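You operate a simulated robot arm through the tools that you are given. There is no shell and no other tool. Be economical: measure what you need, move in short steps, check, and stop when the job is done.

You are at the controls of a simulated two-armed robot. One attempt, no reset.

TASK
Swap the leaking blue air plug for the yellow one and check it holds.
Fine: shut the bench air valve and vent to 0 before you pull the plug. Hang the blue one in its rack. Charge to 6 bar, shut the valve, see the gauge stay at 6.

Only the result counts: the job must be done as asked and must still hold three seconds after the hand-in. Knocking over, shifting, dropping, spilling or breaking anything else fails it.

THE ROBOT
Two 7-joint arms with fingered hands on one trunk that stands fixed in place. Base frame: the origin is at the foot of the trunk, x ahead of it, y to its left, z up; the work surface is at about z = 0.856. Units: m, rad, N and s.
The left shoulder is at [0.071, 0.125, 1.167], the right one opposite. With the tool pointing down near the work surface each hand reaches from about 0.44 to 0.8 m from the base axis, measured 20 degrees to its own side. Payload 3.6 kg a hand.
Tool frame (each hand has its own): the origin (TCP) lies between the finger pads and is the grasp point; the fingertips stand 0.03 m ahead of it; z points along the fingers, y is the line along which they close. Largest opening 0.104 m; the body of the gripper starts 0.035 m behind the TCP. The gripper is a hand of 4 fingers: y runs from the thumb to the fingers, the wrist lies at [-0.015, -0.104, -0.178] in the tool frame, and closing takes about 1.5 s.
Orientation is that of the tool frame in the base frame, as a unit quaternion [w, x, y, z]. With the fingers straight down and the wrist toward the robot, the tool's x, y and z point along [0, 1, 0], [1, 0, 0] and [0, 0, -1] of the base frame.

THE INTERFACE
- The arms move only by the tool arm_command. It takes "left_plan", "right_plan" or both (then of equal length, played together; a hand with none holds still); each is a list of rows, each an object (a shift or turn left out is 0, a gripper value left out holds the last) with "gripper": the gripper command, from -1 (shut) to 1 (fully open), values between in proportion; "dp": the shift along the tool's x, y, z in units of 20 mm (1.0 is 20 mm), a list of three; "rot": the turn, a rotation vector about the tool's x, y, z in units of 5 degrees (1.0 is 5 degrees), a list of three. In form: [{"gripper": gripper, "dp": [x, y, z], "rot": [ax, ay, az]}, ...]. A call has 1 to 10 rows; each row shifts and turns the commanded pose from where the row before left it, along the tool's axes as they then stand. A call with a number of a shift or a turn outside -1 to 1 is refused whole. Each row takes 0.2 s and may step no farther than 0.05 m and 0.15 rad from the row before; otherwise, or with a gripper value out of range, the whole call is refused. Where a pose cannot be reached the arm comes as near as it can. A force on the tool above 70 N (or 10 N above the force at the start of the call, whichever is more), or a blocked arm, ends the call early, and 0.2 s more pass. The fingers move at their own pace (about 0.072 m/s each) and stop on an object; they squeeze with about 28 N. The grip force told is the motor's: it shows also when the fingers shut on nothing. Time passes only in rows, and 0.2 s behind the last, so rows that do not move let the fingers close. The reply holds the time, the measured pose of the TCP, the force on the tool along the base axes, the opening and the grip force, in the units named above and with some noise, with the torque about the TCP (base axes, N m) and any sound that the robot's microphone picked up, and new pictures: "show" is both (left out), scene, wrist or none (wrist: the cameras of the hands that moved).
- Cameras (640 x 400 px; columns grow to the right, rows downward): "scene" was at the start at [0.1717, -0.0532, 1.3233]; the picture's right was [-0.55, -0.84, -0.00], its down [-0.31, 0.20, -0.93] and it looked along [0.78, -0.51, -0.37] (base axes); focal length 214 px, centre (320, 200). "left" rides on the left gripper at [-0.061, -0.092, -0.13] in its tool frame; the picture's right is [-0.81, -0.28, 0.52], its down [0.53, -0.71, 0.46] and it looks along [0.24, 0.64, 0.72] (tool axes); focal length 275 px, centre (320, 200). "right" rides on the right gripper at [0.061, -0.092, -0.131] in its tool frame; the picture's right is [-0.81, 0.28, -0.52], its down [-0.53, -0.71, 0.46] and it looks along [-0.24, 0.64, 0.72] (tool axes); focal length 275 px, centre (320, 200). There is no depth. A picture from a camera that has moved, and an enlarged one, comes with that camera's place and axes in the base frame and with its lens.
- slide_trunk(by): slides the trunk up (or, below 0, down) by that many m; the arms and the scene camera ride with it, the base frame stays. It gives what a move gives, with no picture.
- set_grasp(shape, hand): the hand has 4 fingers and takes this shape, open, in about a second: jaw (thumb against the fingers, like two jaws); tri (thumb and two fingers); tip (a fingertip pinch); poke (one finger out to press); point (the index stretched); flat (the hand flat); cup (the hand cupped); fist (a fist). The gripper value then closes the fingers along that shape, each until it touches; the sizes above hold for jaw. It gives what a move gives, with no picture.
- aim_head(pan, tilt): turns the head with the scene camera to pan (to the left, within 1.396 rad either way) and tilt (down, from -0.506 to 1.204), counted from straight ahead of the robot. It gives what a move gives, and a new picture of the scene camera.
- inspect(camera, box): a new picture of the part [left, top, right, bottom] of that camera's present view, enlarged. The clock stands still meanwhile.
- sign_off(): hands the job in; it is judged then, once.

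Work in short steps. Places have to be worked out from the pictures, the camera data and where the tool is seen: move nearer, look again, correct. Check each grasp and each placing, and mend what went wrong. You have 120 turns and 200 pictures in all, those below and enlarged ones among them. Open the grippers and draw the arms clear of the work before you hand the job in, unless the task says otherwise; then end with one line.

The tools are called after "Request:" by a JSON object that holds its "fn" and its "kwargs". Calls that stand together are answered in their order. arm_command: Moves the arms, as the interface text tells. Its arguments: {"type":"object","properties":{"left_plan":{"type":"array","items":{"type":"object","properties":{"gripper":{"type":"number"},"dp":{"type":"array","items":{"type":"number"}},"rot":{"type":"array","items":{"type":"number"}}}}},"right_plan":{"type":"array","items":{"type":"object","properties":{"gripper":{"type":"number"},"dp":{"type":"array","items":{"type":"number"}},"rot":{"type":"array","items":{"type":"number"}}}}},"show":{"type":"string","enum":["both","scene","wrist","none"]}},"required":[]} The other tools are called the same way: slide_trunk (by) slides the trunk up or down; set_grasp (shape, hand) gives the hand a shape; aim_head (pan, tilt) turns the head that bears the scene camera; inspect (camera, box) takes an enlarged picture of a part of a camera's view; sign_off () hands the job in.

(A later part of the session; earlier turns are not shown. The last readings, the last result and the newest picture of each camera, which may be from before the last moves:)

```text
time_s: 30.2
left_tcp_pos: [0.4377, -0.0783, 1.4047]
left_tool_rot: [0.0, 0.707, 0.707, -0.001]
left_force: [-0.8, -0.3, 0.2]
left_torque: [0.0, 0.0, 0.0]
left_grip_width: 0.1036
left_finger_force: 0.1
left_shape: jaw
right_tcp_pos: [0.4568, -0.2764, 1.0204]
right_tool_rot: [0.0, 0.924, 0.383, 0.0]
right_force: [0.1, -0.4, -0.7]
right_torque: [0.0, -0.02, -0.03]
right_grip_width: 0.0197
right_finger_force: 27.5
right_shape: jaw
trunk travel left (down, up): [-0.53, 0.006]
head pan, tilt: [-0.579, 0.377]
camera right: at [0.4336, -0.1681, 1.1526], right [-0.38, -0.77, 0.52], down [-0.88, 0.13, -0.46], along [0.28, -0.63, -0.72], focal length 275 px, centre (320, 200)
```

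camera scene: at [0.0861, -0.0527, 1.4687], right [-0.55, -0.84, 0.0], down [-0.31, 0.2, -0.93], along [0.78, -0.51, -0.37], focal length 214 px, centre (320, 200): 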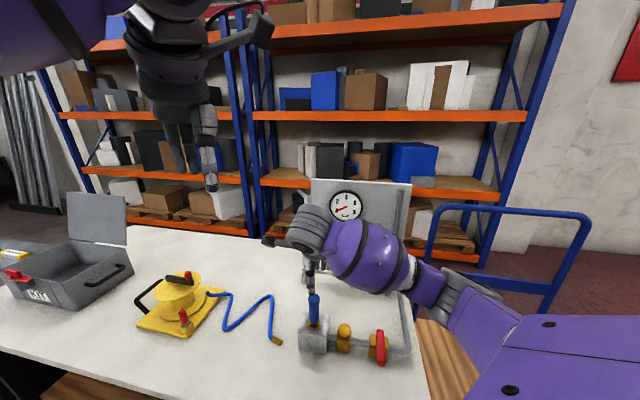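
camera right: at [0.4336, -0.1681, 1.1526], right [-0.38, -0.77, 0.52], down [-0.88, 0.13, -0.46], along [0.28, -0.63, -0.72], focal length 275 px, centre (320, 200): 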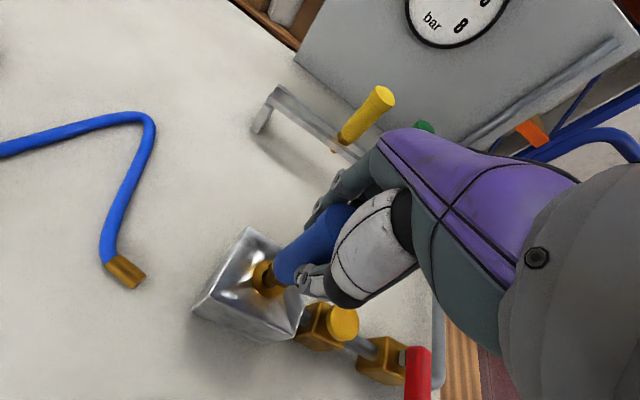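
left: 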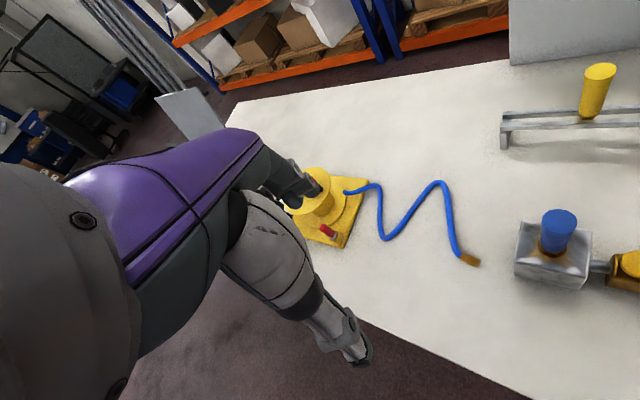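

The plug slides out freely. I keep lifting it clear of the block.

Request:
{"fn": "arm_command", "kwargs": {"right_plan": [{"dp": [0, 0, -0.6]}, {"dp": [0, 0, -1]}, {"dp": [0, 0, -1]}, {"dp": [0, 0, -1]}, {"dp": [0, 0, -1]}, {"dp": [0, 0, -0.5]}], "show": "both"}}

Request:
{"fn": "inspect", "kwargs": {"camera": "scene", "box": [260, 240, 380, 370]}}

Request:
{"fn": "inspect", "kwargs": {"camera": "right", "box": [180, 70, 420, 270]}}

```text
time_s: 31.6
left_tcp_pos: [0.4368, -0.0797, 1.4039]
left_tool_rot: [0.0, 0.706, 0.708, 0.0]
left_force: [0.1, 0.3, 0.0]
left_torque: [0.0, -0.02, -0.02]
left_grip_width: 0.1037
left_finger_force: 0.0
left_shape: jaw
right_tcp_pos: [0.4563, -0.2779, 1.1235]
right_tool_rot: [0.0, 0.924, 0.383, 0.0]
right_force: [0.5, -0.4, -0.8]
right_torque: [0.0, 0.03, -0.01]
right_grip_width: 0.0197
right_finger_force: 28.5
right_shape: jaw
trunk travel left (down, up): [-0.53, 0.006]
head pan, tilt: [-0.579, 0.377]
camera scene: at [0.0856, -0.0533, 1.4687], right [-0.55, -0.84, 0.0], down [-0.31, 0.2, -0.93], along [0.78, -0.51, -0.37], focal length 214 px, centre (320, 200)
camera right: at [0.4339, -0.1698, 1.2549], right [-0.38, -0.77, 0.52], down [-0.88, 0.13, -0.46], along [0.28, -0.63, -0.72], focal length 275 px, centre (320, 200)
```

scene: 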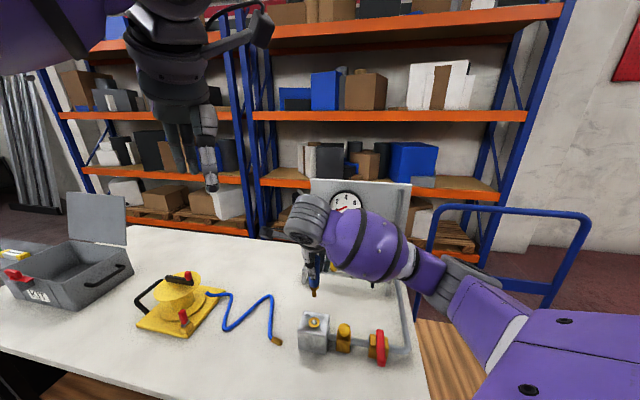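
right: 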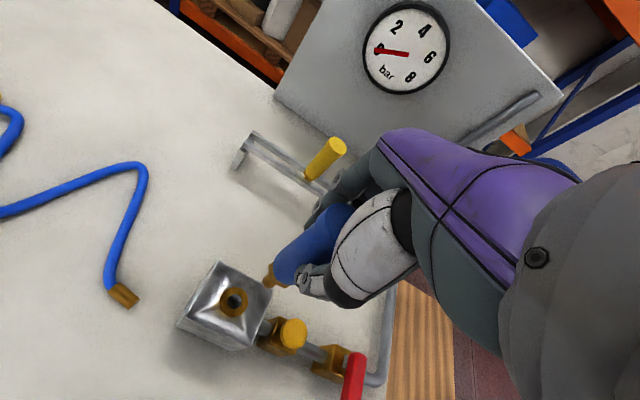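

```text
3.08 times, centred on (320, 305) of scene
camera zoom: at [0.0856, -0.0533, 1.4687], right [-0.55, -0.84, 0.0], down [-0.31, 0.2, -0.93], along [0.78, -0.51, -0.37], focal length 660 px, centre (320, -123)
```

zoom: 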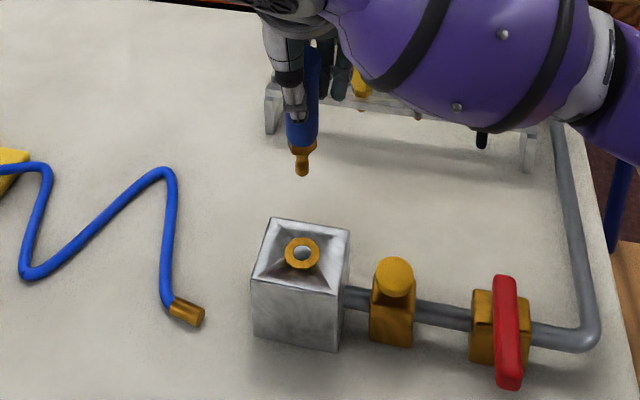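

```text
2.00 times, centred on (300, 170) of right
camera zoom: at [0.4339, -0.1698, 1.2549], right [-0.38, -0.77, 0.52], down [-0.88, 0.13, -0.46], along [0.28, -0.63, -0.72], focal length 551 px, centre (360, 260)
```

zoom: 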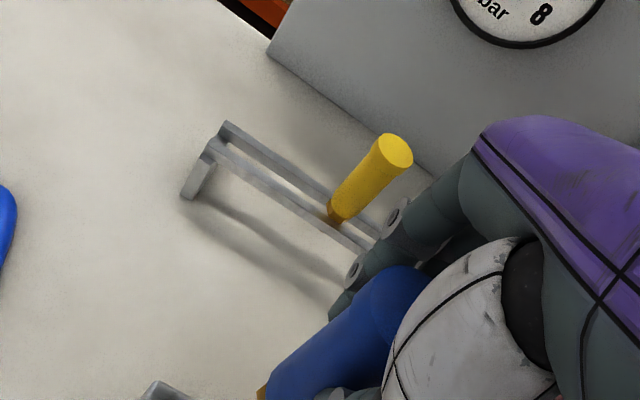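

The plug is out and the socket reads (0.457, -0.2755), matching where I gripped it. The rails' midline puts a free hanging spot at about (0.642, -0.4015), so I carry the blue plug to a hover near there.

Request:
{"fn": "arm_command", "kwargs": {"right_plan": [{"dp": [0.22, 0.99, 0]}, {"dp": [0.22, 0.99, 0]}, {"dp": [0.22, 0.99, 0]}, {"dp": [0.22, 0.99, 0]}, {"dp": [0.22, 0.99, 0]}, {"dp": [0.22, 0.99, 0]}, {"dp": [0.22, 0.99, 0]}, {"dp": [0.22, 0.99, 0]}, {"dp": [0.22, 0.99, 0]}, {"dp": [0.22, 0.99, 0]}], "show": "both"}}

Request:
{"fn": "inspect", "kwargs": {"camera": "scene", "box": [290, 210, 420, 310]}}

Request:
{"fn": "inspect", "kwargs": {"camera": "right", "box": [160, 200, 360, 360]}}

```text
time_s: 33.8
left_tcp_pos: [0.4385, -0.0783, 1.4048]
left_tool_rot: [0.0, 0.706, 0.708, 0.0]
left_force: [0.7, 1.4, 0.1]
left_torque: [-0.01, 0.01, -0.02]
left_grip_width: 0.1037
left_finger_force: 0.1
left_shape: jaw
right_tcp_pos: [0.6294, -0.3847, 1.1224]
right_tool_rot: [0.0, 0.923, 0.384, 0.0]
right_force: [0.0, -0.2, -1.0]
right_torque: [0.02, 0.02, 0.0]
right_grip_width: 0.0195
right_finger_force: 28.3
right_shape: jaw
trunk travel left (down, up): [-0.53, 0.006]
head pan, tilt: [-0.579, 0.377]
camera scene: at [0.0861, -0.053, 1.4687], right [-0.55, -0.84, 0.0], down [-0.31, 0.2, -0.93], along [0.78, -0.51, -0.37], focal length 214 px, centre (320, 200)
camera right: at [0.6051, -0.2771, 1.2534], right [-0.38, -0.77, 0.52], down [-0.88, 0.13, -0.46], along [0.28, -0.63, -0.72], focal length 275 px, centre (320, 200)
```

scene: 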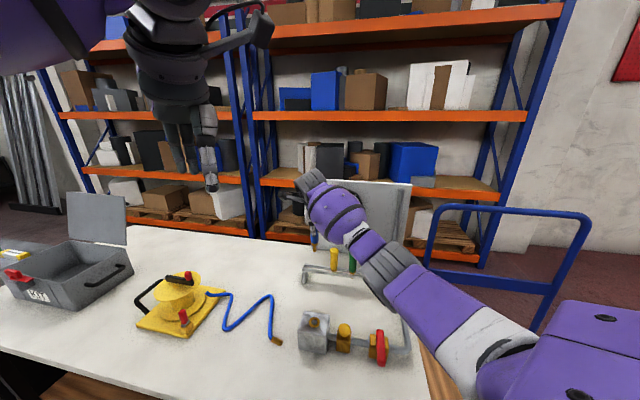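
right: 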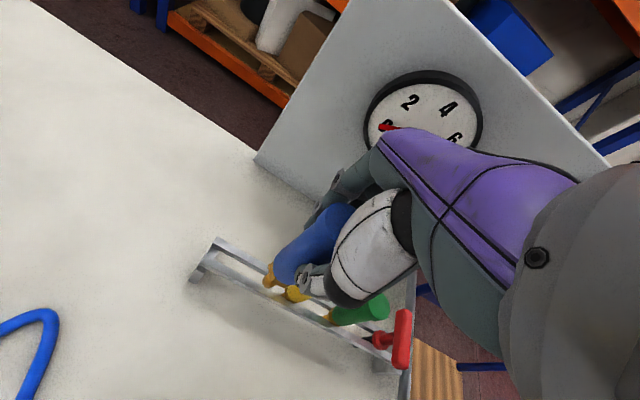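

```text
4.00 times, centred on (355, 260) of scene
camera zoom: at [0.0861, -0.053, 1.4687], right [-0.55, -0.84, 0.0], down [-0.31, 0.2, -0.93], along [0.78, -0.51, -0.37], focal length 858 px, centre (180, -40)
```

zoom: 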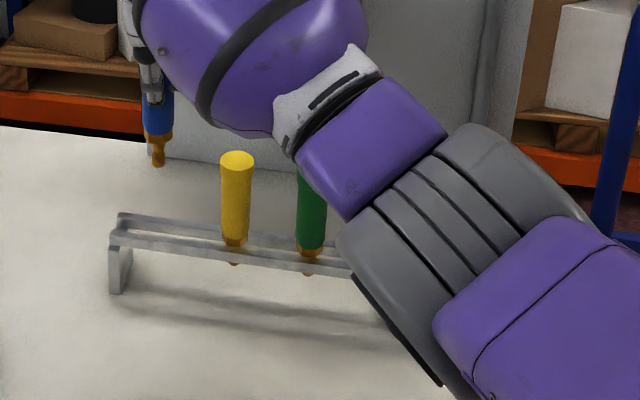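

```text
2.50 times, centred on (260, 280) of right
camera zoom: at [0.6051, -0.2771, 1.2534], right [-0.38, -0.77, 0.52], down [-0.88, 0.13, -0.46], along [0.28, -0.63, -0.72], focal length 688 px, centre (470, 0)
```

zoom: 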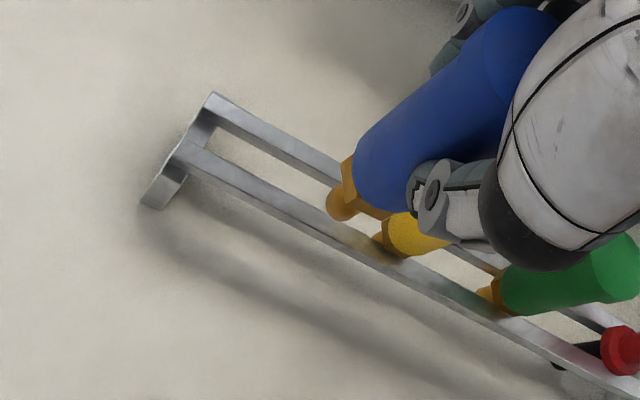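

Cross-checking four views, the yellow plug sits at about (0.611, -0.4585) with its top at z 1.01, and the rack runs at 224°. The blue hanging spot is therefore about (0.659, -0.414). I move there and lower to just above the rails for a precise look.

Request:
{"fn": "arm_command", "kwargs": {"right_plan": [{"dp": [0, 1, 0]}, {"dp": [0, 1, 0]}, {"dp": [0, 0.1, 1]}, {"dp": [0, 0, 1]}, {"dp": [0, 0, 1]}, {"dp": [0, 0, 0.8]}], "show": "wrist"}}

Request:
{"fn": "inspect", "kwargs": {"camera": "scene", "box": [290, 210, 400, 300]}}

Request:
{"fn": "inspect", "kwargs": {"camera": "right", "box": [200, 180, 360, 320]}}

```text
time_s: 35.2
left_tcp_pos: [0.438, -0.0787, 1.4053]
left_tool_rot: [0.0, 0.706, 0.708, 0.0]
left_force: [-0.2, -0.8, 0.9]
left_torque: [0.01, -0.01, -0.02]
left_grip_width: 0.1039
left_finger_force: 0.1
left_shape: jaw
right_tcp_pos: [0.6575, -0.4144, 1.0479]
right_tool_rot: [0.0, 0.923, 0.384, 0.001]
right_force: [0.5, -0.5, 0.0]
right_torque: [0.0, 0.01, 0.0]
right_grip_width: 0.0196
right_finger_force: 28.3
right_shape: jaw
trunk travel left (down, up): [-0.53, 0.006]
head pan, tilt: [-0.579, 0.377]
camera right: at [0.6334, -0.3068, 1.1796], right [-0.38, -0.77, 0.52], down [-0.88, 0.13, -0.46], along [0.28, -0.63, -0.72], focal length 275 px, centre (320, 200)
```

right: 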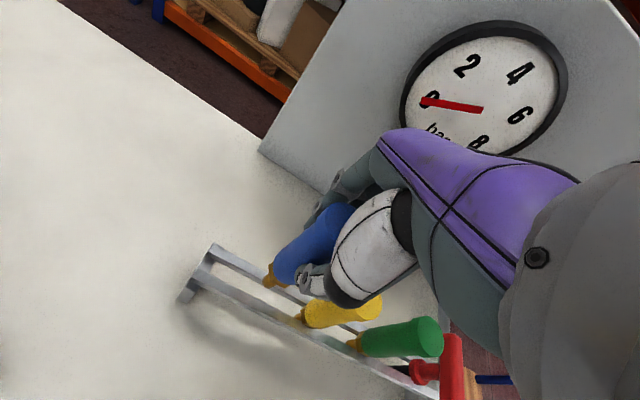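

```text
4.44 times, centred on (345, 255) of scene
camera zoom: at [0.086, -0.0531, 1.4687], right [-0.55, -0.84, 0.0], down [-0.31, 0.2, -0.93], along [0.78, -0.51, -0.37], focal length 953 px, centre (209, -44)
```

zoom: 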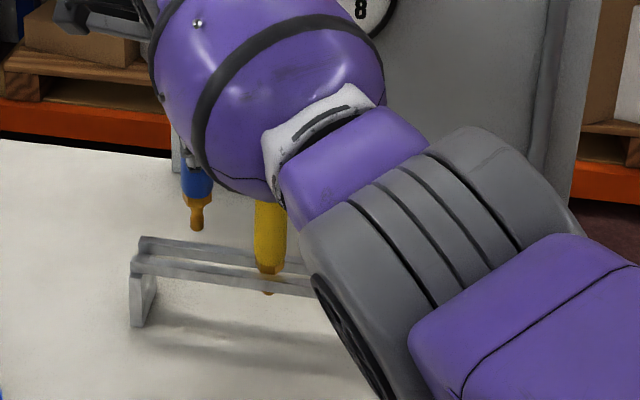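

```text
2.86 times, centred on (280, 250) of right
camera zoom: at [0.6334, -0.3068, 1.1796], right [-0.38, -0.77, 0.52], down [-0.88, 0.13, -0.46], along [0.28, -0.63, -0.72], focal length 786 px, centre (434, 57)
```

zoom: 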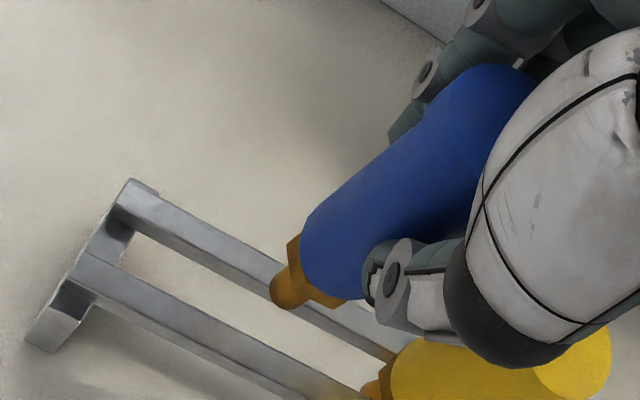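

The tip is about 35 mm above the rails. I zoom on the right camera to compare the plug's line with the rail gap and the yellow plug.

Request:
{"fn": "inspect", "kwargs": {"camera": "right", "box": [200, 240, 328, 320]}}

```text
5.00 times, centred on (264, 280) of right
camera zoom: at [0.6334, -0.3068, 1.1796], right [-0.38, -0.77, 0.52], down [-0.88, 0.13, -0.46], along [0.28, -0.63, -0.72], focal length 1376 px, centre (600, -200)
```

zoom: 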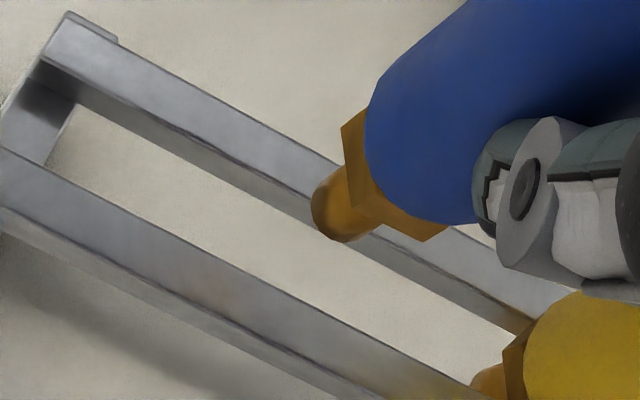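

Triangulating the rack corner gives a rail top of z ≈ 0.921, and the plug is within about 1.5 mm of the gap centre. I nudge it and lower until the nib enters the gap.

Request:
{"fn": "arm_command", "kwargs": {"right_plan": [{"dp": [0, 0.08, 0]}, {"dp": [0, 0, 0.6]}, {"dp": [0, 0, 0.6]}, {"dp": [0, 0, 0.5]}], "show": "none"}}

Request:
{"fn": "inspect", "kwargs": {"camera": "right", "box": [200, 240, 328, 320]}}

Request:
{"fn": "inspect", "kwargs": {"camera": "scene", "box": [305, 235, 369, 285]}}

```text
time_s: 36.2
left_tcp_pos: [0.4385, -0.0791, 1.4048]
left_tool_rot: [0.0, 0.706, 0.708, 0.001]
left_force: [0.1, -0.5, 0.3]
left_torque: [0.02, -0.02, -0.01]
left_grip_width: 0.104
left_finger_force: 0.1
left_shape: jaw
right_tcp_pos: [0.6608, -0.4162, 1.015]
right_tool_rot: [0.0, 0.924, 0.383, 0.001]
right_force: [0.4, 0.2, -0.8]
right_torque: [-0.01, 0.02, -0.01]
right_grip_width: 0.0196
right_finger_force: 27.9
right_shape: jaw
trunk travel left (down, up): [-0.53, 0.006]
head pan, tilt: [-0.579, 0.377]
```

```text
5.00 times, centred on (264, 280) of right
camera zoom: at [0.636, -0.3082, 1.146], right [-0.38, -0.77, 0.52], down [-0.88, 0.13, -0.46], along [0.28, -0.63, -0.72], focal length 1376 px, centre (600, -200)
```

zoom: 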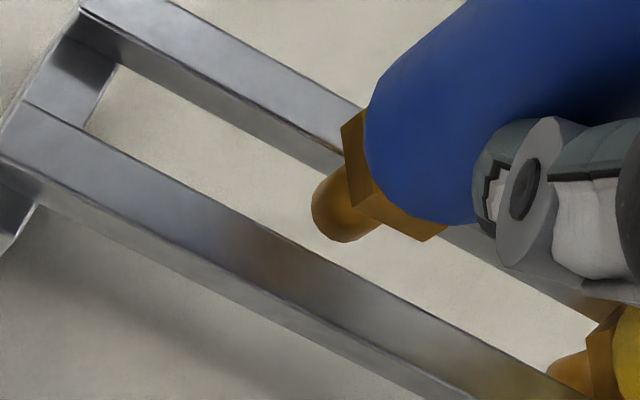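

```text
8.00 times, centred on (337, 260) of scene
camera zoom: at [0.0858, -0.0531, 1.4687], right [-0.55, -0.84, 0.0], down [-0.31, 0.2, -0.93], along [0.78, -0.51, -0.37], focal length 1716 px, centre (184, -280)
```

zoom: 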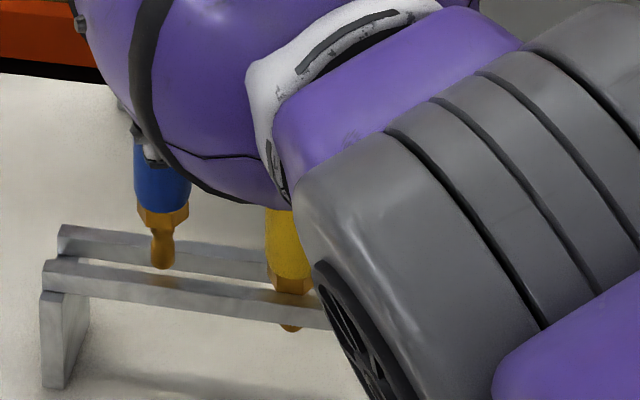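

The rounded nib end sits centred in the gap at rail level. I keep lowering in small steps until the hex rests on the rails.

Request:
{"fn": "arm_command", "kwargs": {"right_plan": [{"dp": [0, 0.05, 0.2]}, {"dp": [0, 0, 0.2]}, {"dp": [0, 0, 0.2]}, {"dp": [0, 0, 0]}], "show": "none"}}

Request:
{"fn": "inspect", "kwargs": {"camera": "right", "box": [200, 240, 328, 320]}}

Request:
{"fn": "inspect", "kwargs": {"camera": "scene", "box": [305, 235, 369, 285]}}

```text
time_s: 37.2
left_tcp_pos: [0.4378, -0.0778, 1.4062]
left_tool_rot: [0.0, 0.707, 0.708, 0.0]
left_force: [-0.7, 1.0, 0.0]
left_torque: [0.04, 0.0, 0.03]
left_grip_width: 0.1036
left_finger_force: 0.2
left_shape: jaw
right_tcp_pos: [0.6602, -0.416, 1.0015]
right_tool_rot: [0.0, 0.924, 0.383, 0.001]
right_force: [0.1, -0.3, -0.9]
right_torque: [0.01, -0.03, 0.03]
right_grip_width: 0.0196
right_finger_force: 27.6
right_shape: jaw
trunk travel left (down, up): [-0.53, 0.006]
head pan, tilt: [-0.579, 0.377]
```

```text
5.00 times, centred on (264, 280) of right
camera zoom: at [0.6357, -0.3081, 1.1328], right [-0.38, -0.77, 0.52], down [-0.88, 0.13, -0.46], along [0.29, -0.63, -0.72], focal length 1376 px, centre (600, -200)
```

zoom: 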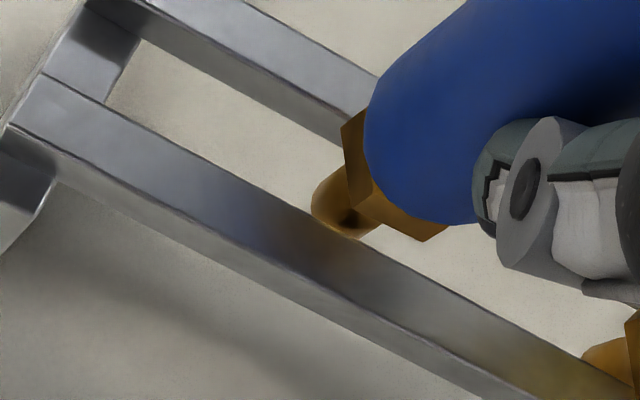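

```text
8.00 times, centred on (337, 260) of scene
camera zoom: at [0.0857, -0.0532, 1.4687], right [-0.55, -0.84, 0.0], down [-0.31, 0.2, -0.93], along [0.78, -0.51, -0.37], focal length 1716 px, centre (184, -280)
```

zoom: 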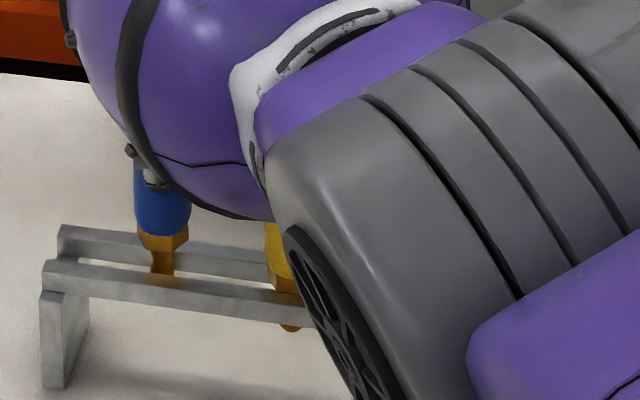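

The nib is now between the rails with no contact force. I continue down.

Request:
{"fn": "arm_command", "kwargs": {"right_plan": [{"dp": [0, 0, 0.2]}, {"dp": [0, 0, 0.2]}, {"dp": [0, 0, 0.15]}, {"dp": [0, 0, 0.15]}, {"dp": [0, 0, 0]}], "show": "none"}}

Request:
{"fn": "inspect", "kwargs": {"camera": "scene", "box": [305, 235, 369, 285]}}

Request:
{"fn": "inspect", "kwargs": {"camera": "right", "box": [200, 240, 328, 320]}}

```text
time_s: 38.4
left_tcp_pos: [0.4387, -0.0788, 1.405]
left_tool_rot: [0.0, 0.706, 0.708, 0.0]
left_force: [-0.1, 0.1, 0.7]
left_torque: [-0.03, -0.01, 0.0]
left_grip_width: 0.1038
left_finger_force: 0.2
left_shape: jaw
right_tcp_pos: [0.6562, -0.4152, 0.9895]
right_tool_rot: [0.001, 0.924, 0.382, 0.001]
right_force: [-0.8, 0.1, 1.4]
right_torque: [-0.02, 0.02, 0.0]
right_grip_width: 0.02
right_finger_force: 27.7
right_shape: jaw
trunk travel left (down, up): [-0.53, 0.006]
head pan, tilt: [-0.579, 0.377]
```

```text
8.00 times, centred on (337, 260) of scene
camera zoom: at [0.0854, -0.053, 1.4688], right [-0.55, -0.84, 0.0], down [-0.31, 0.2, -0.93], along [0.78, -0.51, -0.37], focal length 1716 px, centre (184, -280)
```

zoom: 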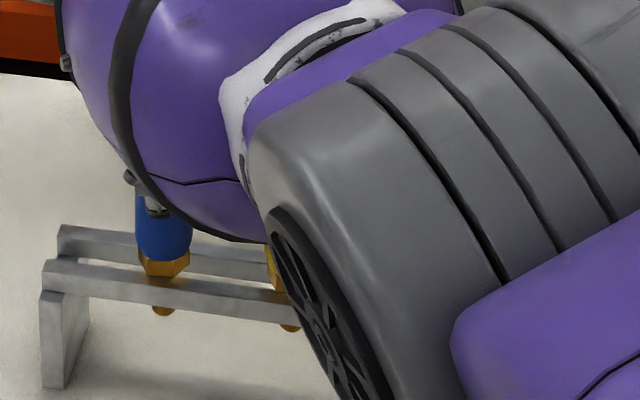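

```text
5.00 times, centred on (264, 280) of right
camera zoom: at [0.6334, -0.3072, 1.1197], right [-0.38, -0.77, 0.52], down [-0.88, 0.13, -0.46], along [0.29, -0.63, -0.72], focal length 1376 px, centre (600, -200)
```

zoom: 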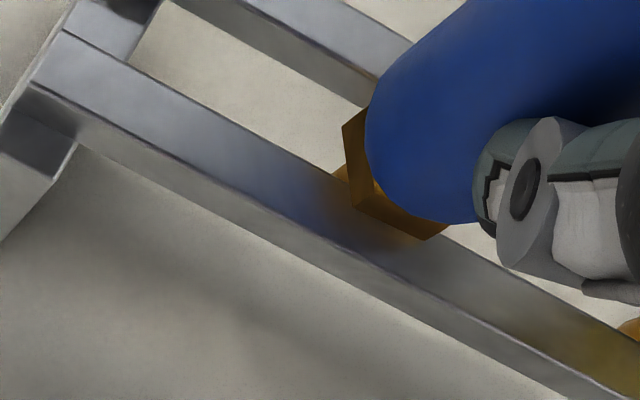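

The hex looks almost seated. I ease down a little more to feel contact.

Request:
{"fn": "arm_command", "kwargs": {"right_plan": [{"dp": [0, 0, 0.1]}, {"dp": [0, 0, 0.1]}, {"dp": [0, 0, 0]}], "show": "none"}}

Request:
{"fn": "inspect", "kwargs": {"camera": "scene", "box": [309, 245, 349, 275]}}

```text
time_s: 39.2
left_tcp_pos: [0.4366, -0.0773, 1.4059]
left_tool_rot: [0.001, 0.707, 0.708, 0.0]
left_force: [1.3, -0.2, 0.0]
left_torque: [0.01, -0.02, 0.01]
left_grip_width: 0.1037
left_finger_force: 0.1
left_shape: jaw
right_tcp_pos: [0.6564, -0.4137, 0.9872]
right_tool_rot: [0.002, 0.924, 0.383, 0.002]
right_force: [-1.0, 1.0, 11.8]
right_torque: [-0.05, -0.07, -0.01]
right_grip_width: 0.02
right_finger_force: 28.4
right_shape: jaw
right hand out of reach, approached as far as the arm can: row 1
trunk travel left (down, up): [-0.53, 0.006]
head pan, tilt: [-0.579, 0.377]
```

```text
13.33 times, centred on (329, 260) of scene
camera zoom: at [0.0841, -0.0523, 1.469], right [-0.55, -0.84, 0.0], down [-0.31, 0.2, -0.93], along [0.78, -0.51, -0.37], focal length 2860 px, centre (200, -600)
```

zoom: 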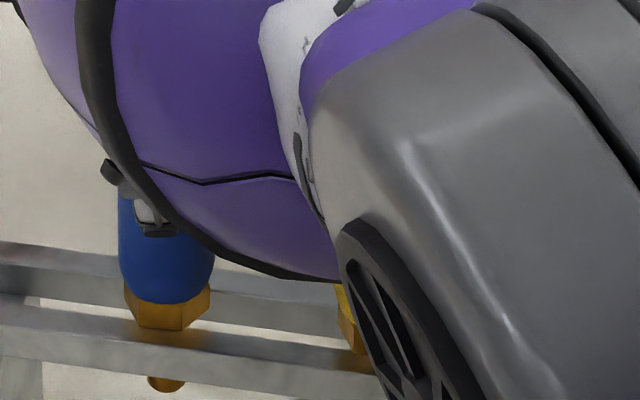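

Contact at about 12 N: the hex rests on the rails and the nib hangs below. I relieve the pressure slightly, open moderately and check before lifting.

Request:
{"fn": "arm_command", "kwargs": {"right_plan": [{"dp": [0, 0, -0.1]}, {"gripper": -0.4}, {"dp": [0, 0, 0]}, {"gripper": 0.0}, {"dp": [0, 0, 0]}, {"dp": [0, 0, 0]}], "show": "wrist"}}

Request:
{"fn": "inspect", "kwargs": {"camera": "scene", "box": [305, 235, 369, 285]}}

```text
time_s: 40.6
left_tcp_pos: [0.4371, -0.0793, 1.4033]
left_tool_rot: [0.0, 0.707, 0.708, -0.001]
left_force: [-0.1, -0.4, 0.5]
left_torque: [0.0, 0.01, -0.02]
left_grip_width: 0.1037
left_finger_force: 0.1
left_shape: jaw
right_tcp_pos: [0.6572, -0.4141, 0.9869]
right_tool_rot: [-0.001, 0.924, 0.384, 0.001]
right_force: [0.3, 0.0, 0.2]
right_torque: [0.0, 0.02, -0.02]
right_grip_width: 0.0515
right_finger_force: 0.1
right_shape: jaw
trunk travel left (down, up): [-0.53, 0.006]
head pan, tilt: [-0.579, 0.377]
camera right: at [0.6325, -0.3068, 1.118], right [-0.38, -0.77, 0.52], down [-0.88, 0.13, -0.46], along [0.28, -0.63, -0.72], focal length 275 px, centre (320, 200)
```

right: 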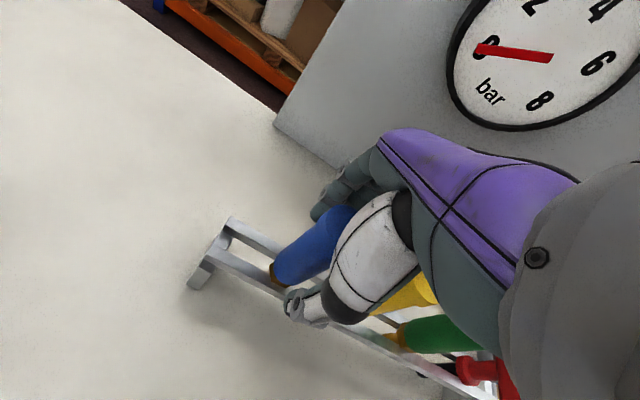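

```text
8.00 times, centred on (337, 260) of scene
camera zoom: at [0.0855, -0.053, 1.4688], right [-0.55, -0.84, 0.0], down [-0.31, 0.2, -0.93], along [0.78, -0.51, -0.37], focal length 1716 px, centre (184, -280)
```

zoom: 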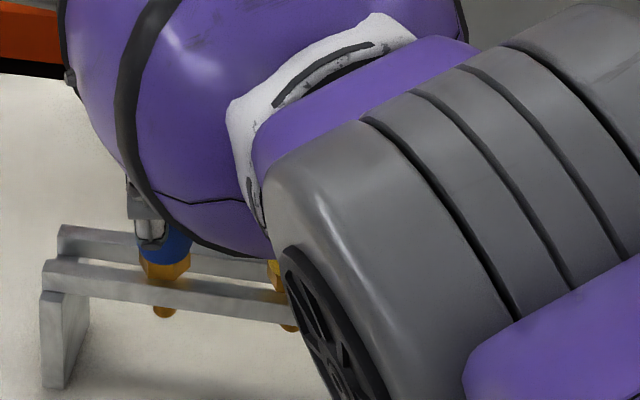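

The plug stands freely on the rack. I lift straight up.

Request:
{"fn": "arm_command", "kwargs": {"right_plan": [{"dp": [0, 0, -0.5]}, {"dp": [0, 0, -1]}, {"dp": [0, 0, -1]}, {"dp": [0, 0, -1]}, {"dp": [0, 0, -1]}, {"dp": [0, 0, -1]}, {"dp": [0, 0, -1]}], "show": "both"}}

Request:
{"fn": "inspect", "kwargs": {"camera": "right", "box": [160, 180, 400, 360]}}

Request:
{"fn": "inspect", "kwargs": {"camera": "scene", "box": [295, 225, 395, 300]}}

```text
time_s: 42.2
left_tcp_pos: [0.4372, -0.0784, 1.4059]
left_tool_rot: [-0.001, 0.707, 0.707, 0.0]
left_force: [0.4, 0.1, -0.4]
left_torque: [-0.01, 0.0, 0.04]
left_grip_width: 0.1037
left_finger_force: 0.1
left_shape: jaw
right_tcp_pos: [0.6558, -0.4161, 1.118]
right_tool_rot: [0.001, 0.923, 0.384, 0.001]
right_force: [-0.1, -0.3, 0.6]
right_torque: [0.01, -0.05, -0.02]
right_grip_width: 0.0517
right_finger_force: 0.1
right_shape: jaw
trunk travel left (down, up): [-0.53, 0.006]
head pan, tilt: [-0.579, 0.377]
camera scene: at [0.0853, -0.053, 1.4688], right [-0.55, -0.84, 0.0], down [-0.31, 0.2, -0.93], along [0.78, -0.51, -0.37], focal length 214 px, centre (320, 200)
camera right: at [0.6321, -0.3086, 1.2495], right [-0.38, -0.77, 0.52], down [-0.88, 0.13, -0.46], along [0.29, -0.63, -0.72], focal length 275 px, centre (320, 200)
```

scene: 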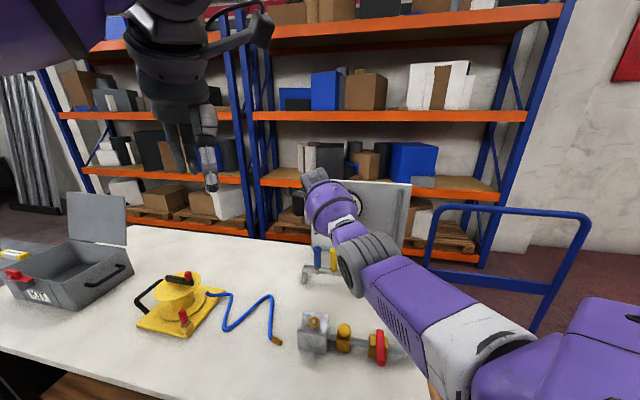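
right: 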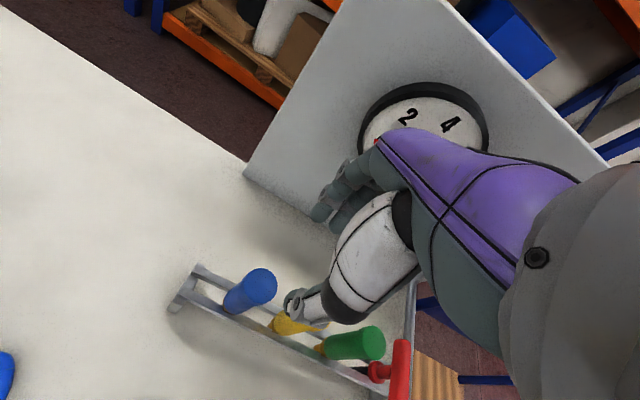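

```text
2.22 times, centred on (280, 270) of right
camera zoom: at [0.6321, -0.3086, 1.2495], right [-0.38, -0.77, 0.52], down [-0.88, 0.13, -0.46], along [0.29, -0.63, -0.72], focal length 612 px, centre (409, 44)
```

zoom: 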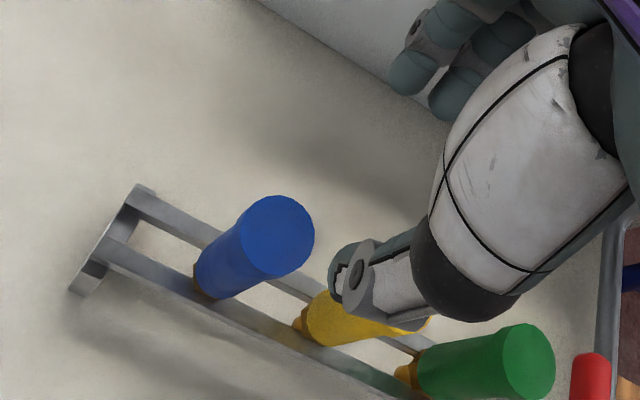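

```text
5.33 times, centred on (345, 262) of scene
camera zoom: at [0.0853, -0.053, 1.4688], right [-0.55, -0.84, 0.0], down [-0.31, 0.2, -0.93], along [0.78, -0.51, -0.37], focal length 1144 px, centre (187, -133)
```

zoom: 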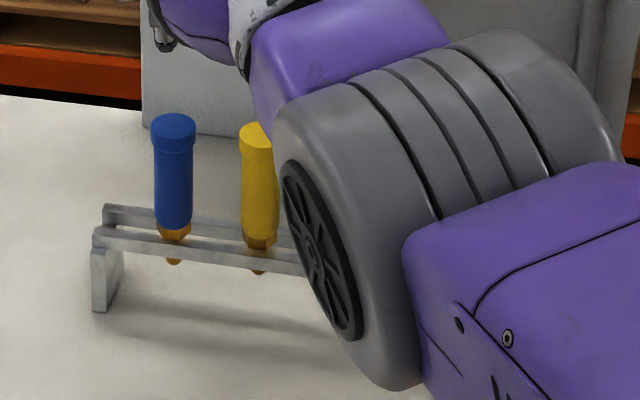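

The blue plug hangs properly beside the yellow. The yellow is about 60 mm along the rack at (0.614, -0.458), so I move above it.

Request:
{"fn": "arm_command", "kwargs": {"right_plan": [{"dp": [-1, 0, 0], "gripper": 0.1}, {"dp": [-1, 0, 0]}, {"dp": [-0.95, 0, 0]}, {"dp": [0, 0, 1]}, {"dp": [0, 0, 1]}], "show": "both"}}

Request:
{"fn": "inspect", "kwargs": {"camera": "right", "box": [160, 180, 400, 360]}}

```text
time_s: 43.4
left_tcp_pos: [0.4382, -0.0794, 1.4043]
left_tool_rot: [0.0, 0.706, 0.708, 0.0]
left_force: [0.0, -0.2, -0.5]
left_torque: [-0.02, 0.02, 0.0]
left_grip_width: 0.1036
left_finger_force: 0.0
left_shape: jaw
right_tcp_pos: [0.6122, -0.4575, 1.077]
right_tool_rot: [0.0, 0.924, 0.382, 0.0]
right_force: [-0.5, 0.1, 0.5]
right_torque: [0.02, 0.0, 0.0]
right_grip_width: 0.0565
right_finger_force: 0.0
right_shape: jaw
trunk travel left (down, up): [-0.53, 0.006]
head pan, tilt: [-0.579, 0.377]
camera scene: at [0.0857, -0.0533, 1.4687], right [-0.55, -0.84, 0.0], down [-0.31, 0.2, -0.93], along [0.78, -0.51, -0.37], focal length 214 px, centre (320, 200)
camera right: at [0.5901, -0.3502, 1.2086], right [-0.38, -0.77, 0.52], down [-0.88, 0.13, -0.46], along [0.28, -0.63, -0.72], focal length 275 px, centre (320, 200)
```

scene: 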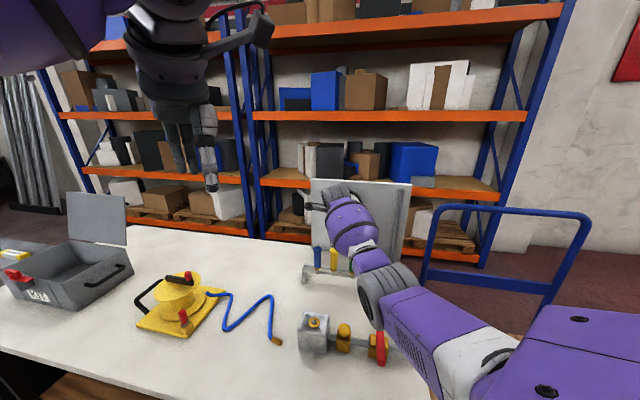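
right: 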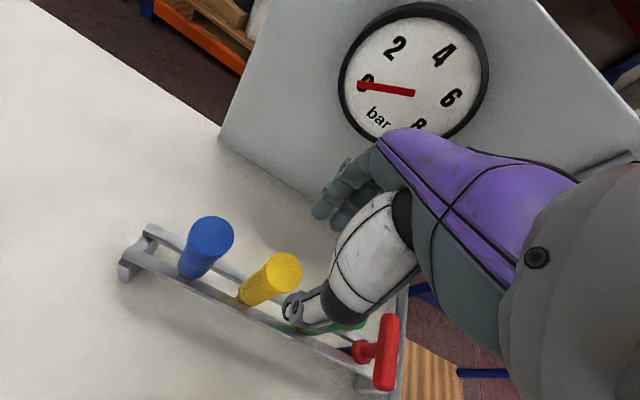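

```text
2.22 times, centred on (280, 270) of right
camera zoom: at [0.5901, -0.3502, 1.2086], right [-0.38, -0.77, 0.52], down [-0.88, 0.13, -0.46], along [0.28, -0.63, -0.72], focal length 612 px, centre (409, 44)
```

zoom: 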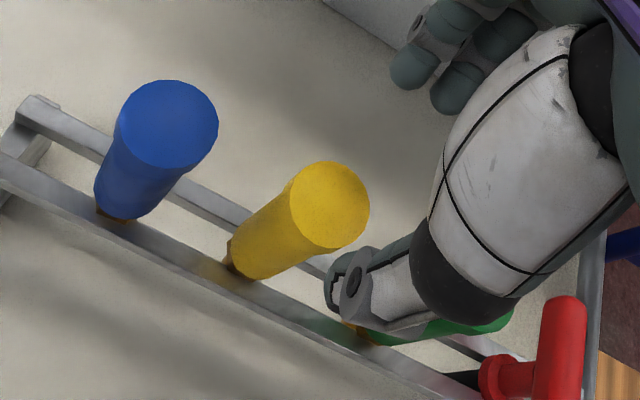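

The TCP line projects right onto the yellow plug's top. I descend and grip at the same relative height.

Request:
{"fn": "arm_command", "kwargs": {"right_plan": [{"dp": [0, 0, 1]}, {"dp": [0, 0, 1]}, {"dp": [0, 0, 1]}, {"dp": [0, 0, 1]}, {"dp": [0, 0, 0.45]}], "show": "wrist"}}

```text
time_s: 44.6
left_tcp_pos: [0.4383, -0.0789, 1.4059]
left_tool_rot: [0.0, 0.706, 0.708, 0.0]
left_force: [0.0, -0.3, -0.2]
left_torque: [-0.01, 0.0, 0.01]
left_grip_width: 0.1038
left_finger_force: 0.2
left_shape: jaw
right_tcp_pos: [0.615, -0.4563, 0.987]
right_tool_rot: [0.0, 0.924, 0.383, 0.001]
right_force: [0.6, 0.3, 1.1]
right_torque: [0.01, 0.01, -0.05]
right_grip_width: 0.0566
right_finger_force: 0.1
right_shape: jaw
trunk travel left (down, up): [-0.53, 0.006]
head pan, tilt: [-0.579, 0.377]
camera right: at [0.5912, -0.3491, 1.1182], right [-0.38, -0.77, 0.52], down [-0.88, 0.13, -0.46], along [0.29, -0.63, -0.72], focal length 275 px, centre (320, 200)
```

right: 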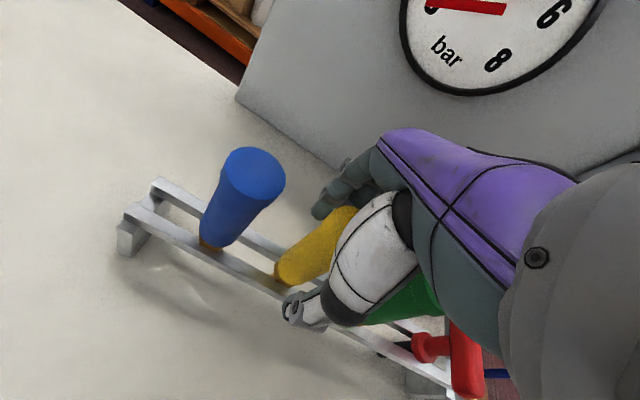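

In place around the yellow plug. I close the grip.

Request:
{"fn": "arm_command", "kwargs": {"right_plan": [{"gripper": -1}, {"dp": [0, 0, 0]}, {"dp": [0, 0, 0]}, {"dp": [0, 0, 0]}, {"dp": [0, 0, 0]}, {"dp": [0, 0, 0]}, {"dp": [0, 0, 0]}], "show": "wrist"}}

```text
time_s: 46.2
left_tcp_pos: [0.4364, -0.0797, 1.4039]
left_tool_rot: [0.0, 0.707, 0.708, -0.001]
left_force: [0.3, -0.6, -0.2]
left_torque: [0.01, -0.02, 0.03]
left_grip_width: 0.1036
left_finger_force: 0.0
left_shape: jaw
right_tcp_pos: [0.6146, -0.4564, 0.9866]
right_tool_rot: [0.0, 0.924, 0.382, 0.001]
right_force: [0.5, 0.6, 0.4]
right_torque: [-0.01, 0.04, -0.03]
right_grip_width: 0.0201
right_finger_force: 28.7
right_shape: jaw
trunk travel left (down, up): [-0.53, 0.006]
head pan, tilt: [-0.579, 0.377]
camera right: at [0.5913, -0.3491, 1.1183], right [-0.38, -0.77, 0.52], down [-0.88, 0.13, -0.46], along [0.28, -0.63, -0.72], focal length 275 px, centre (320, 200)
```

right: 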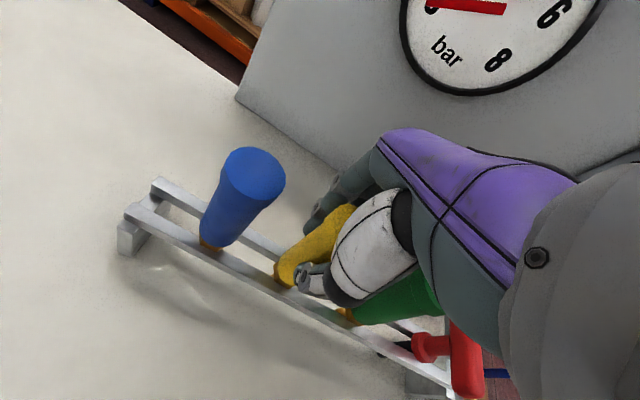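

Gripped at 20 mm. I lift it straight up out of the rack.

Request:
{"fn": "arm_command", "kwargs": {"right_plan": [{"dp": [0, 0, -0.4]}, {"dp": [0, 0, -0.8]}, {"dp": [0, 0, -1]}, {"dp": [0, 0, -1]}, {"dp": [0, 0, -1]}, {"dp": [0, 0, -1]}, {"dp": [0, 0, -1]}, {"dp": [0, 0, -0.6]}], "show": "wrist"}}

Request:
{"fn": "inspect", "kwargs": {"camera": "scene", "box": [295, 225, 395, 300]}}

```text
time_s: 48.0
left_tcp_pos: [0.4368, -0.0781, 1.4054]
left_tool_rot: [0.0, 0.707, 0.708, 0.0]
left_force: [0.8, -1.0, -0.4]
left_torque: [0.0, 0.0, 0.02]
left_grip_width: 0.1038
left_finger_force: 0.2
left_shape: jaw
right_tcp_pos: [0.6139, -0.4563, 1.1232]
right_tool_rot: [-0.001, 0.924, 0.384, 0.0]
right_force: [0.4, -0.8, -0.5]
right_torque: [-0.01, -0.02, 0.01]
right_grip_width: 0.0196
right_finger_force: 28.0
right_shape: jaw
trunk travel left (down, up): [-0.53, 0.006]
head pan, tilt: [-0.579, 0.377]
camera right: at [0.5902, -0.3494, 1.2548], right [-0.38, -0.77, 0.52], down [-0.88, 0.13, -0.46], along [0.28, -0.63, -0.72], focal length 275 px, centre (320, 200)
```

right: 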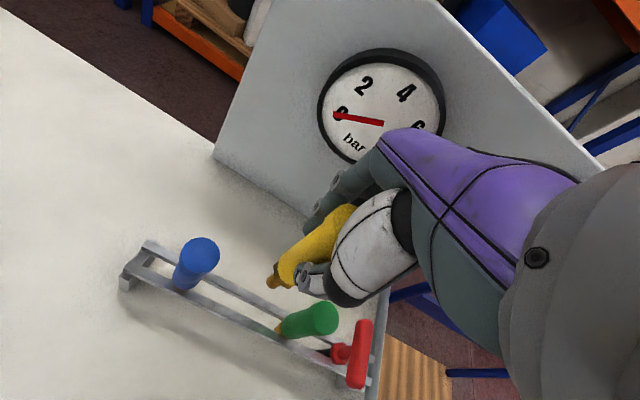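

```text
5.33 times, centred on (345, 262) of scene
camera zoom: at [0.0856, -0.0531, 1.4688], right [-0.55, -0.84, 0.0], down [-0.31, 0.2, -0.93], along [0.78, -0.51, -0.37], focal length 1144 px, centre (187, -133)
```

zoom: 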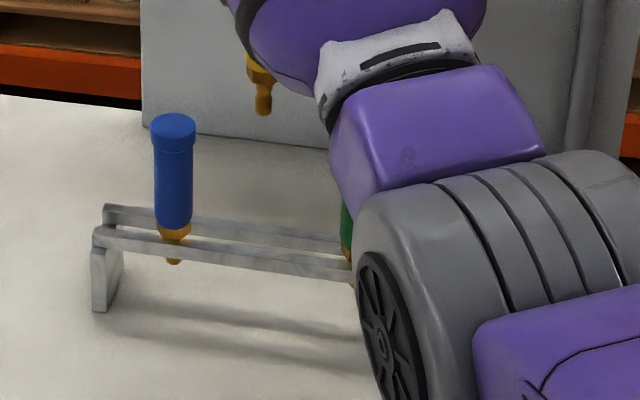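

Yellow is held upright. I carry it back over the block socket at (0.457, -0.2757).

Request:
{"fn": "arm_command", "kwargs": {"right_plan": [{"dp": [0.08, -1, 0]}, {"dp": [0.08, -1, 0]}, {"dp": [0.08, -1, 0]}, {"dp": [0.08, -1, 0]}, {"dp": [0.08, -1, 0]}, {"dp": [0.08, -1, 0]}, {"dp": [0.08, -1, 0]}, {"dp": [0.08, -1, 0]}, {"dp": [0.08, -1, 0]}, {"dp": [0.08, -1, 0]}], "show": "none"}}

Request:
{"fn": "arm_command", "kwargs": {"right_plan": [{"dp": [0.02, -1, 0]}, {"dp": [0.02, -0.93, 0]}, {"dp": [0, 0, 0]}], "show": "wrist"}}

Request:
{"fn": "inspect", "kwargs": {"camera": "scene", "box": [270, 260, 370, 360]}}

```text
time_s: 50.2
left_tcp_pos: [0.4383, -0.0792, 1.405]
left_tool_rot: [0.0, 0.706, 0.708, 0.0]
left_force: [0.4, -0.5, -0.8]
left_torque: [0.02, 0.03, 0.0]
left_grip_width: 0.1037
left_finger_force: 0.2
left_shape: jaw
right_tcp_pos: [0.4847, -0.301, 1.1243]
right_tool_rot: [0.001, 0.924, 0.383, 0.002]
right_force: [-0.1, 0.8, -0.6]
right_torque: [0.01, 0.01, -0.04]
right_grip_width: 0.0197
right_finger_force: 27.4
right_shape: jaw
trunk travel left (down, up): [-0.53, 0.006]
head pan, tilt: [-0.579, 0.377]
```

```text
time_s: 51.0
left_tcp_pos: [0.4386, -0.0793, 1.4053]
left_tool_rot: [0.0, 0.706, 0.708, 0.0]
left_force: [-0.2, -0.5, -0.4]
left_torque: [0.0, 0.0, 0.01]
left_grip_width: 0.1037
left_finger_force: 0.0
left_shape: jaw
right_tcp_pos: [0.459, -0.2763, 1.1214]
right_tool_rot: [-0.001, 0.924, 0.382, 0.001]
right_force: [-0.2, 0.4, -0.9]
right_torque: [-0.01, 0.05, 0.01]
right_grip_width: 0.0197
right_finger_force: 27.9
right_shape: jaw
trunk travel left (down, up): [-0.53, 0.006]
head pan, tilt: [-0.579, 0.377]
camera right: at [0.4347, -0.1688, 1.2529], right [-0.38, -0.77, 0.52], down [-0.88, 0.13, -0.46], along [0.28, -0.63, -0.72], focal length 275 px, centre (320, 200)
```

right: 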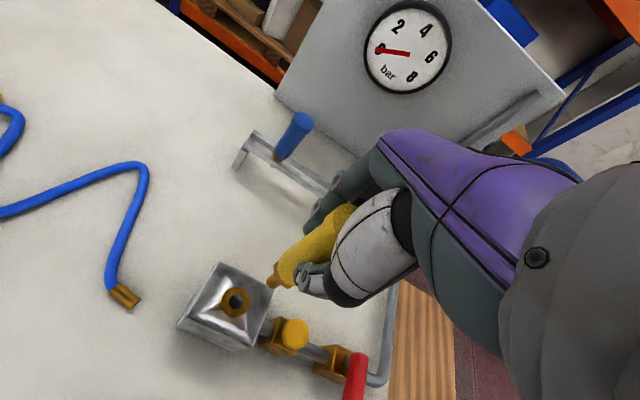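

```text
4.00 times, centred on (320, 310) of scene
camera zoom: at [0.0858, -0.0535, 1.4687], right [-0.55, -0.84, 0.0], down [-0.31, 0.2, -0.93], along [0.78, -0.51, -0.37], focal length 858 px, centre (320, -240)
```

zoom: 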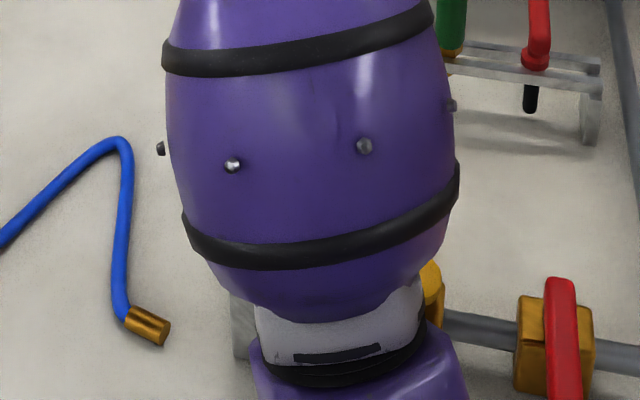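

The view matches the earlier extraction pose. I zoom the same window as for the blue plug to compare how the yellow sits in the grip.

Request:
{"fn": "inspect", "kwargs": {"camera": "right", "box": [200, 240, 328, 320]}}

```text
5.00 times, centred on (264, 280) of right
camera zoom: at [0.4347, -0.1688, 1.2529], right [-0.38, -0.77, 0.52], down [-0.88, 0.13, -0.46], along [0.28, -0.63, -0.72], focal length 1376 px, centre (600, -200)
```

zoom: 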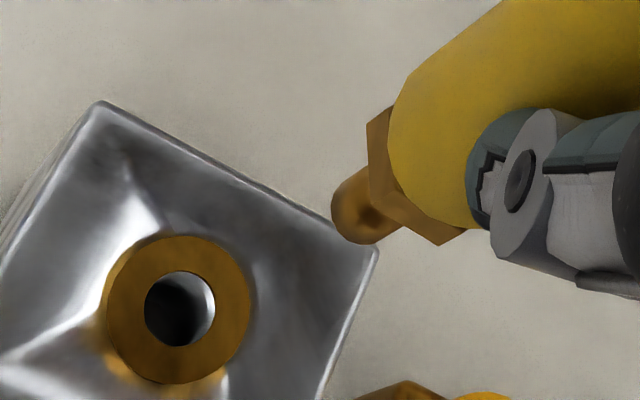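

The yellow sits about 3 mm off in the grip compared with the blue. I correct for it and lower to just above the socket for another look.

Request:
{"fn": "arm_command", "kwargs": {"right_plan": [{"dp": [0.14, -0.08, 1]}, {"dp": [0, 0, 1]}, {"dp": [0, 0, 1]}, {"dp": [0, 0, 0.6]}, {"dp": [0, 0, 0]}], "show": "none"}}

Request:
{"fn": "inspect", "kwargs": {"camera": "right", "box": [200, 240, 328, 320]}}

```text
time_s: 52.2
left_tcp_pos: [0.4386, -0.0792, 1.4051]
left_tool_rot: [-0.001, 0.707, 0.708, 0.001]
left_force: [-0.7, 0.3, -0.5]
left_torque: [0.0, -0.02, 0.02]
left_grip_width: 0.1038
left_finger_force: 0.0
left_shape: jaw
right_tcp_pos: [0.4578, -0.273, 1.0506]
right_tool_rot: [0.001, 0.924, 0.383, 0.001]
right_force: [0.4, 0.3, -1.1]
right_torque: [-0.01, -0.01, -0.03]
right_grip_width: 0.0195
right_finger_force: 27.9
right_shape: jaw
trunk travel left (down, up): [-0.53, 0.006]
head pan, tilt: [-0.579, 0.377]
```

```text
5.00 times, centred on (264, 280) of right
camera zoom: at [0.4344, -0.1662, 1.1822], right [-0.38, -0.77, 0.52], down [-0.88, 0.13, -0.46], along [0.29, -0.63, -0.72], focal length 1376 px, centre (600, -200)
```

zoom: 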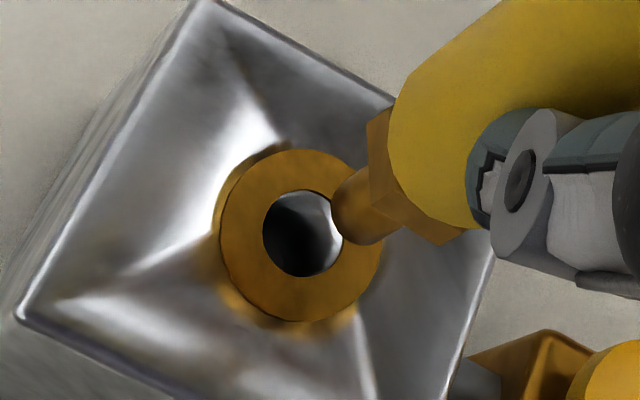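

The hole triangulates to z 0.933 and the tip needs about 2 mm along tool x. I correct and lower to the hole mouth.

Request:
{"fn": "arm_command", "kwargs": {"right_plan": [{"dp": [0.12, 0, 0]}, {"dp": [0, 0, 0.4]}, {"dp": [0, 0, 0.4]}, {"dp": [0, 0, 0]}], "show": "none"}}

Request:
{"fn": "inspect", "kwargs": {"camera": "right", "box": [200, 240, 328, 320]}}

```text
time_s: 53.2
left_tcp_pos: [0.4373, -0.0795, 1.4048]
left_tool_rot: [0.0, 0.706, 0.708, 0.0]
left_force: [-0.3, -0.4, -0.8]
left_torque: [0.0, 0.0, 0.04]
left_grip_width: 0.1036
left_finger_force: 0.0
left_shape: jaw
right_tcp_pos: [0.4604, -0.272, 1.0348]
right_tool_rot: [0.001, 0.924, 0.383, 0.001]
right_force: [-0.3, -0.3, -1.0]
right_torque: [0.01, 0.01, -0.04]
right_grip_width: 0.0198
right_finger_force: 27.9
right_shape: jaw
trunk travel left (down, up): [-0.53, 0.006]
head pan, tilt: [-0.579, 0.377]
```

```text
5.00 times, centred on (264, 280) of right
camera zoom: at [0.4366, -0.164, 1.1665], right [-0.38, -0.77, 0.52], down [-0.88, 0.13, -0.46], along [0.28, -0.63, -0.72], focal length 1376 px, centre (600, -200)
```

zoom: 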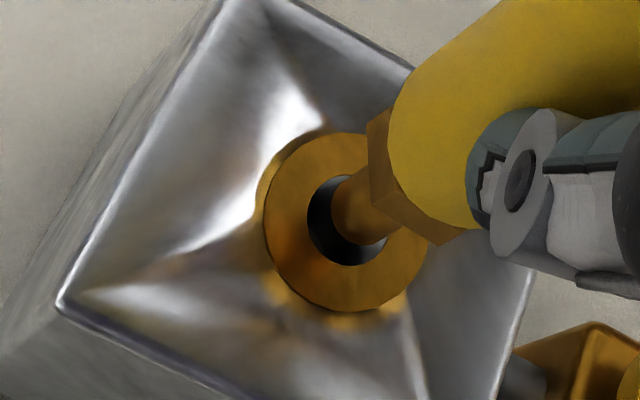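

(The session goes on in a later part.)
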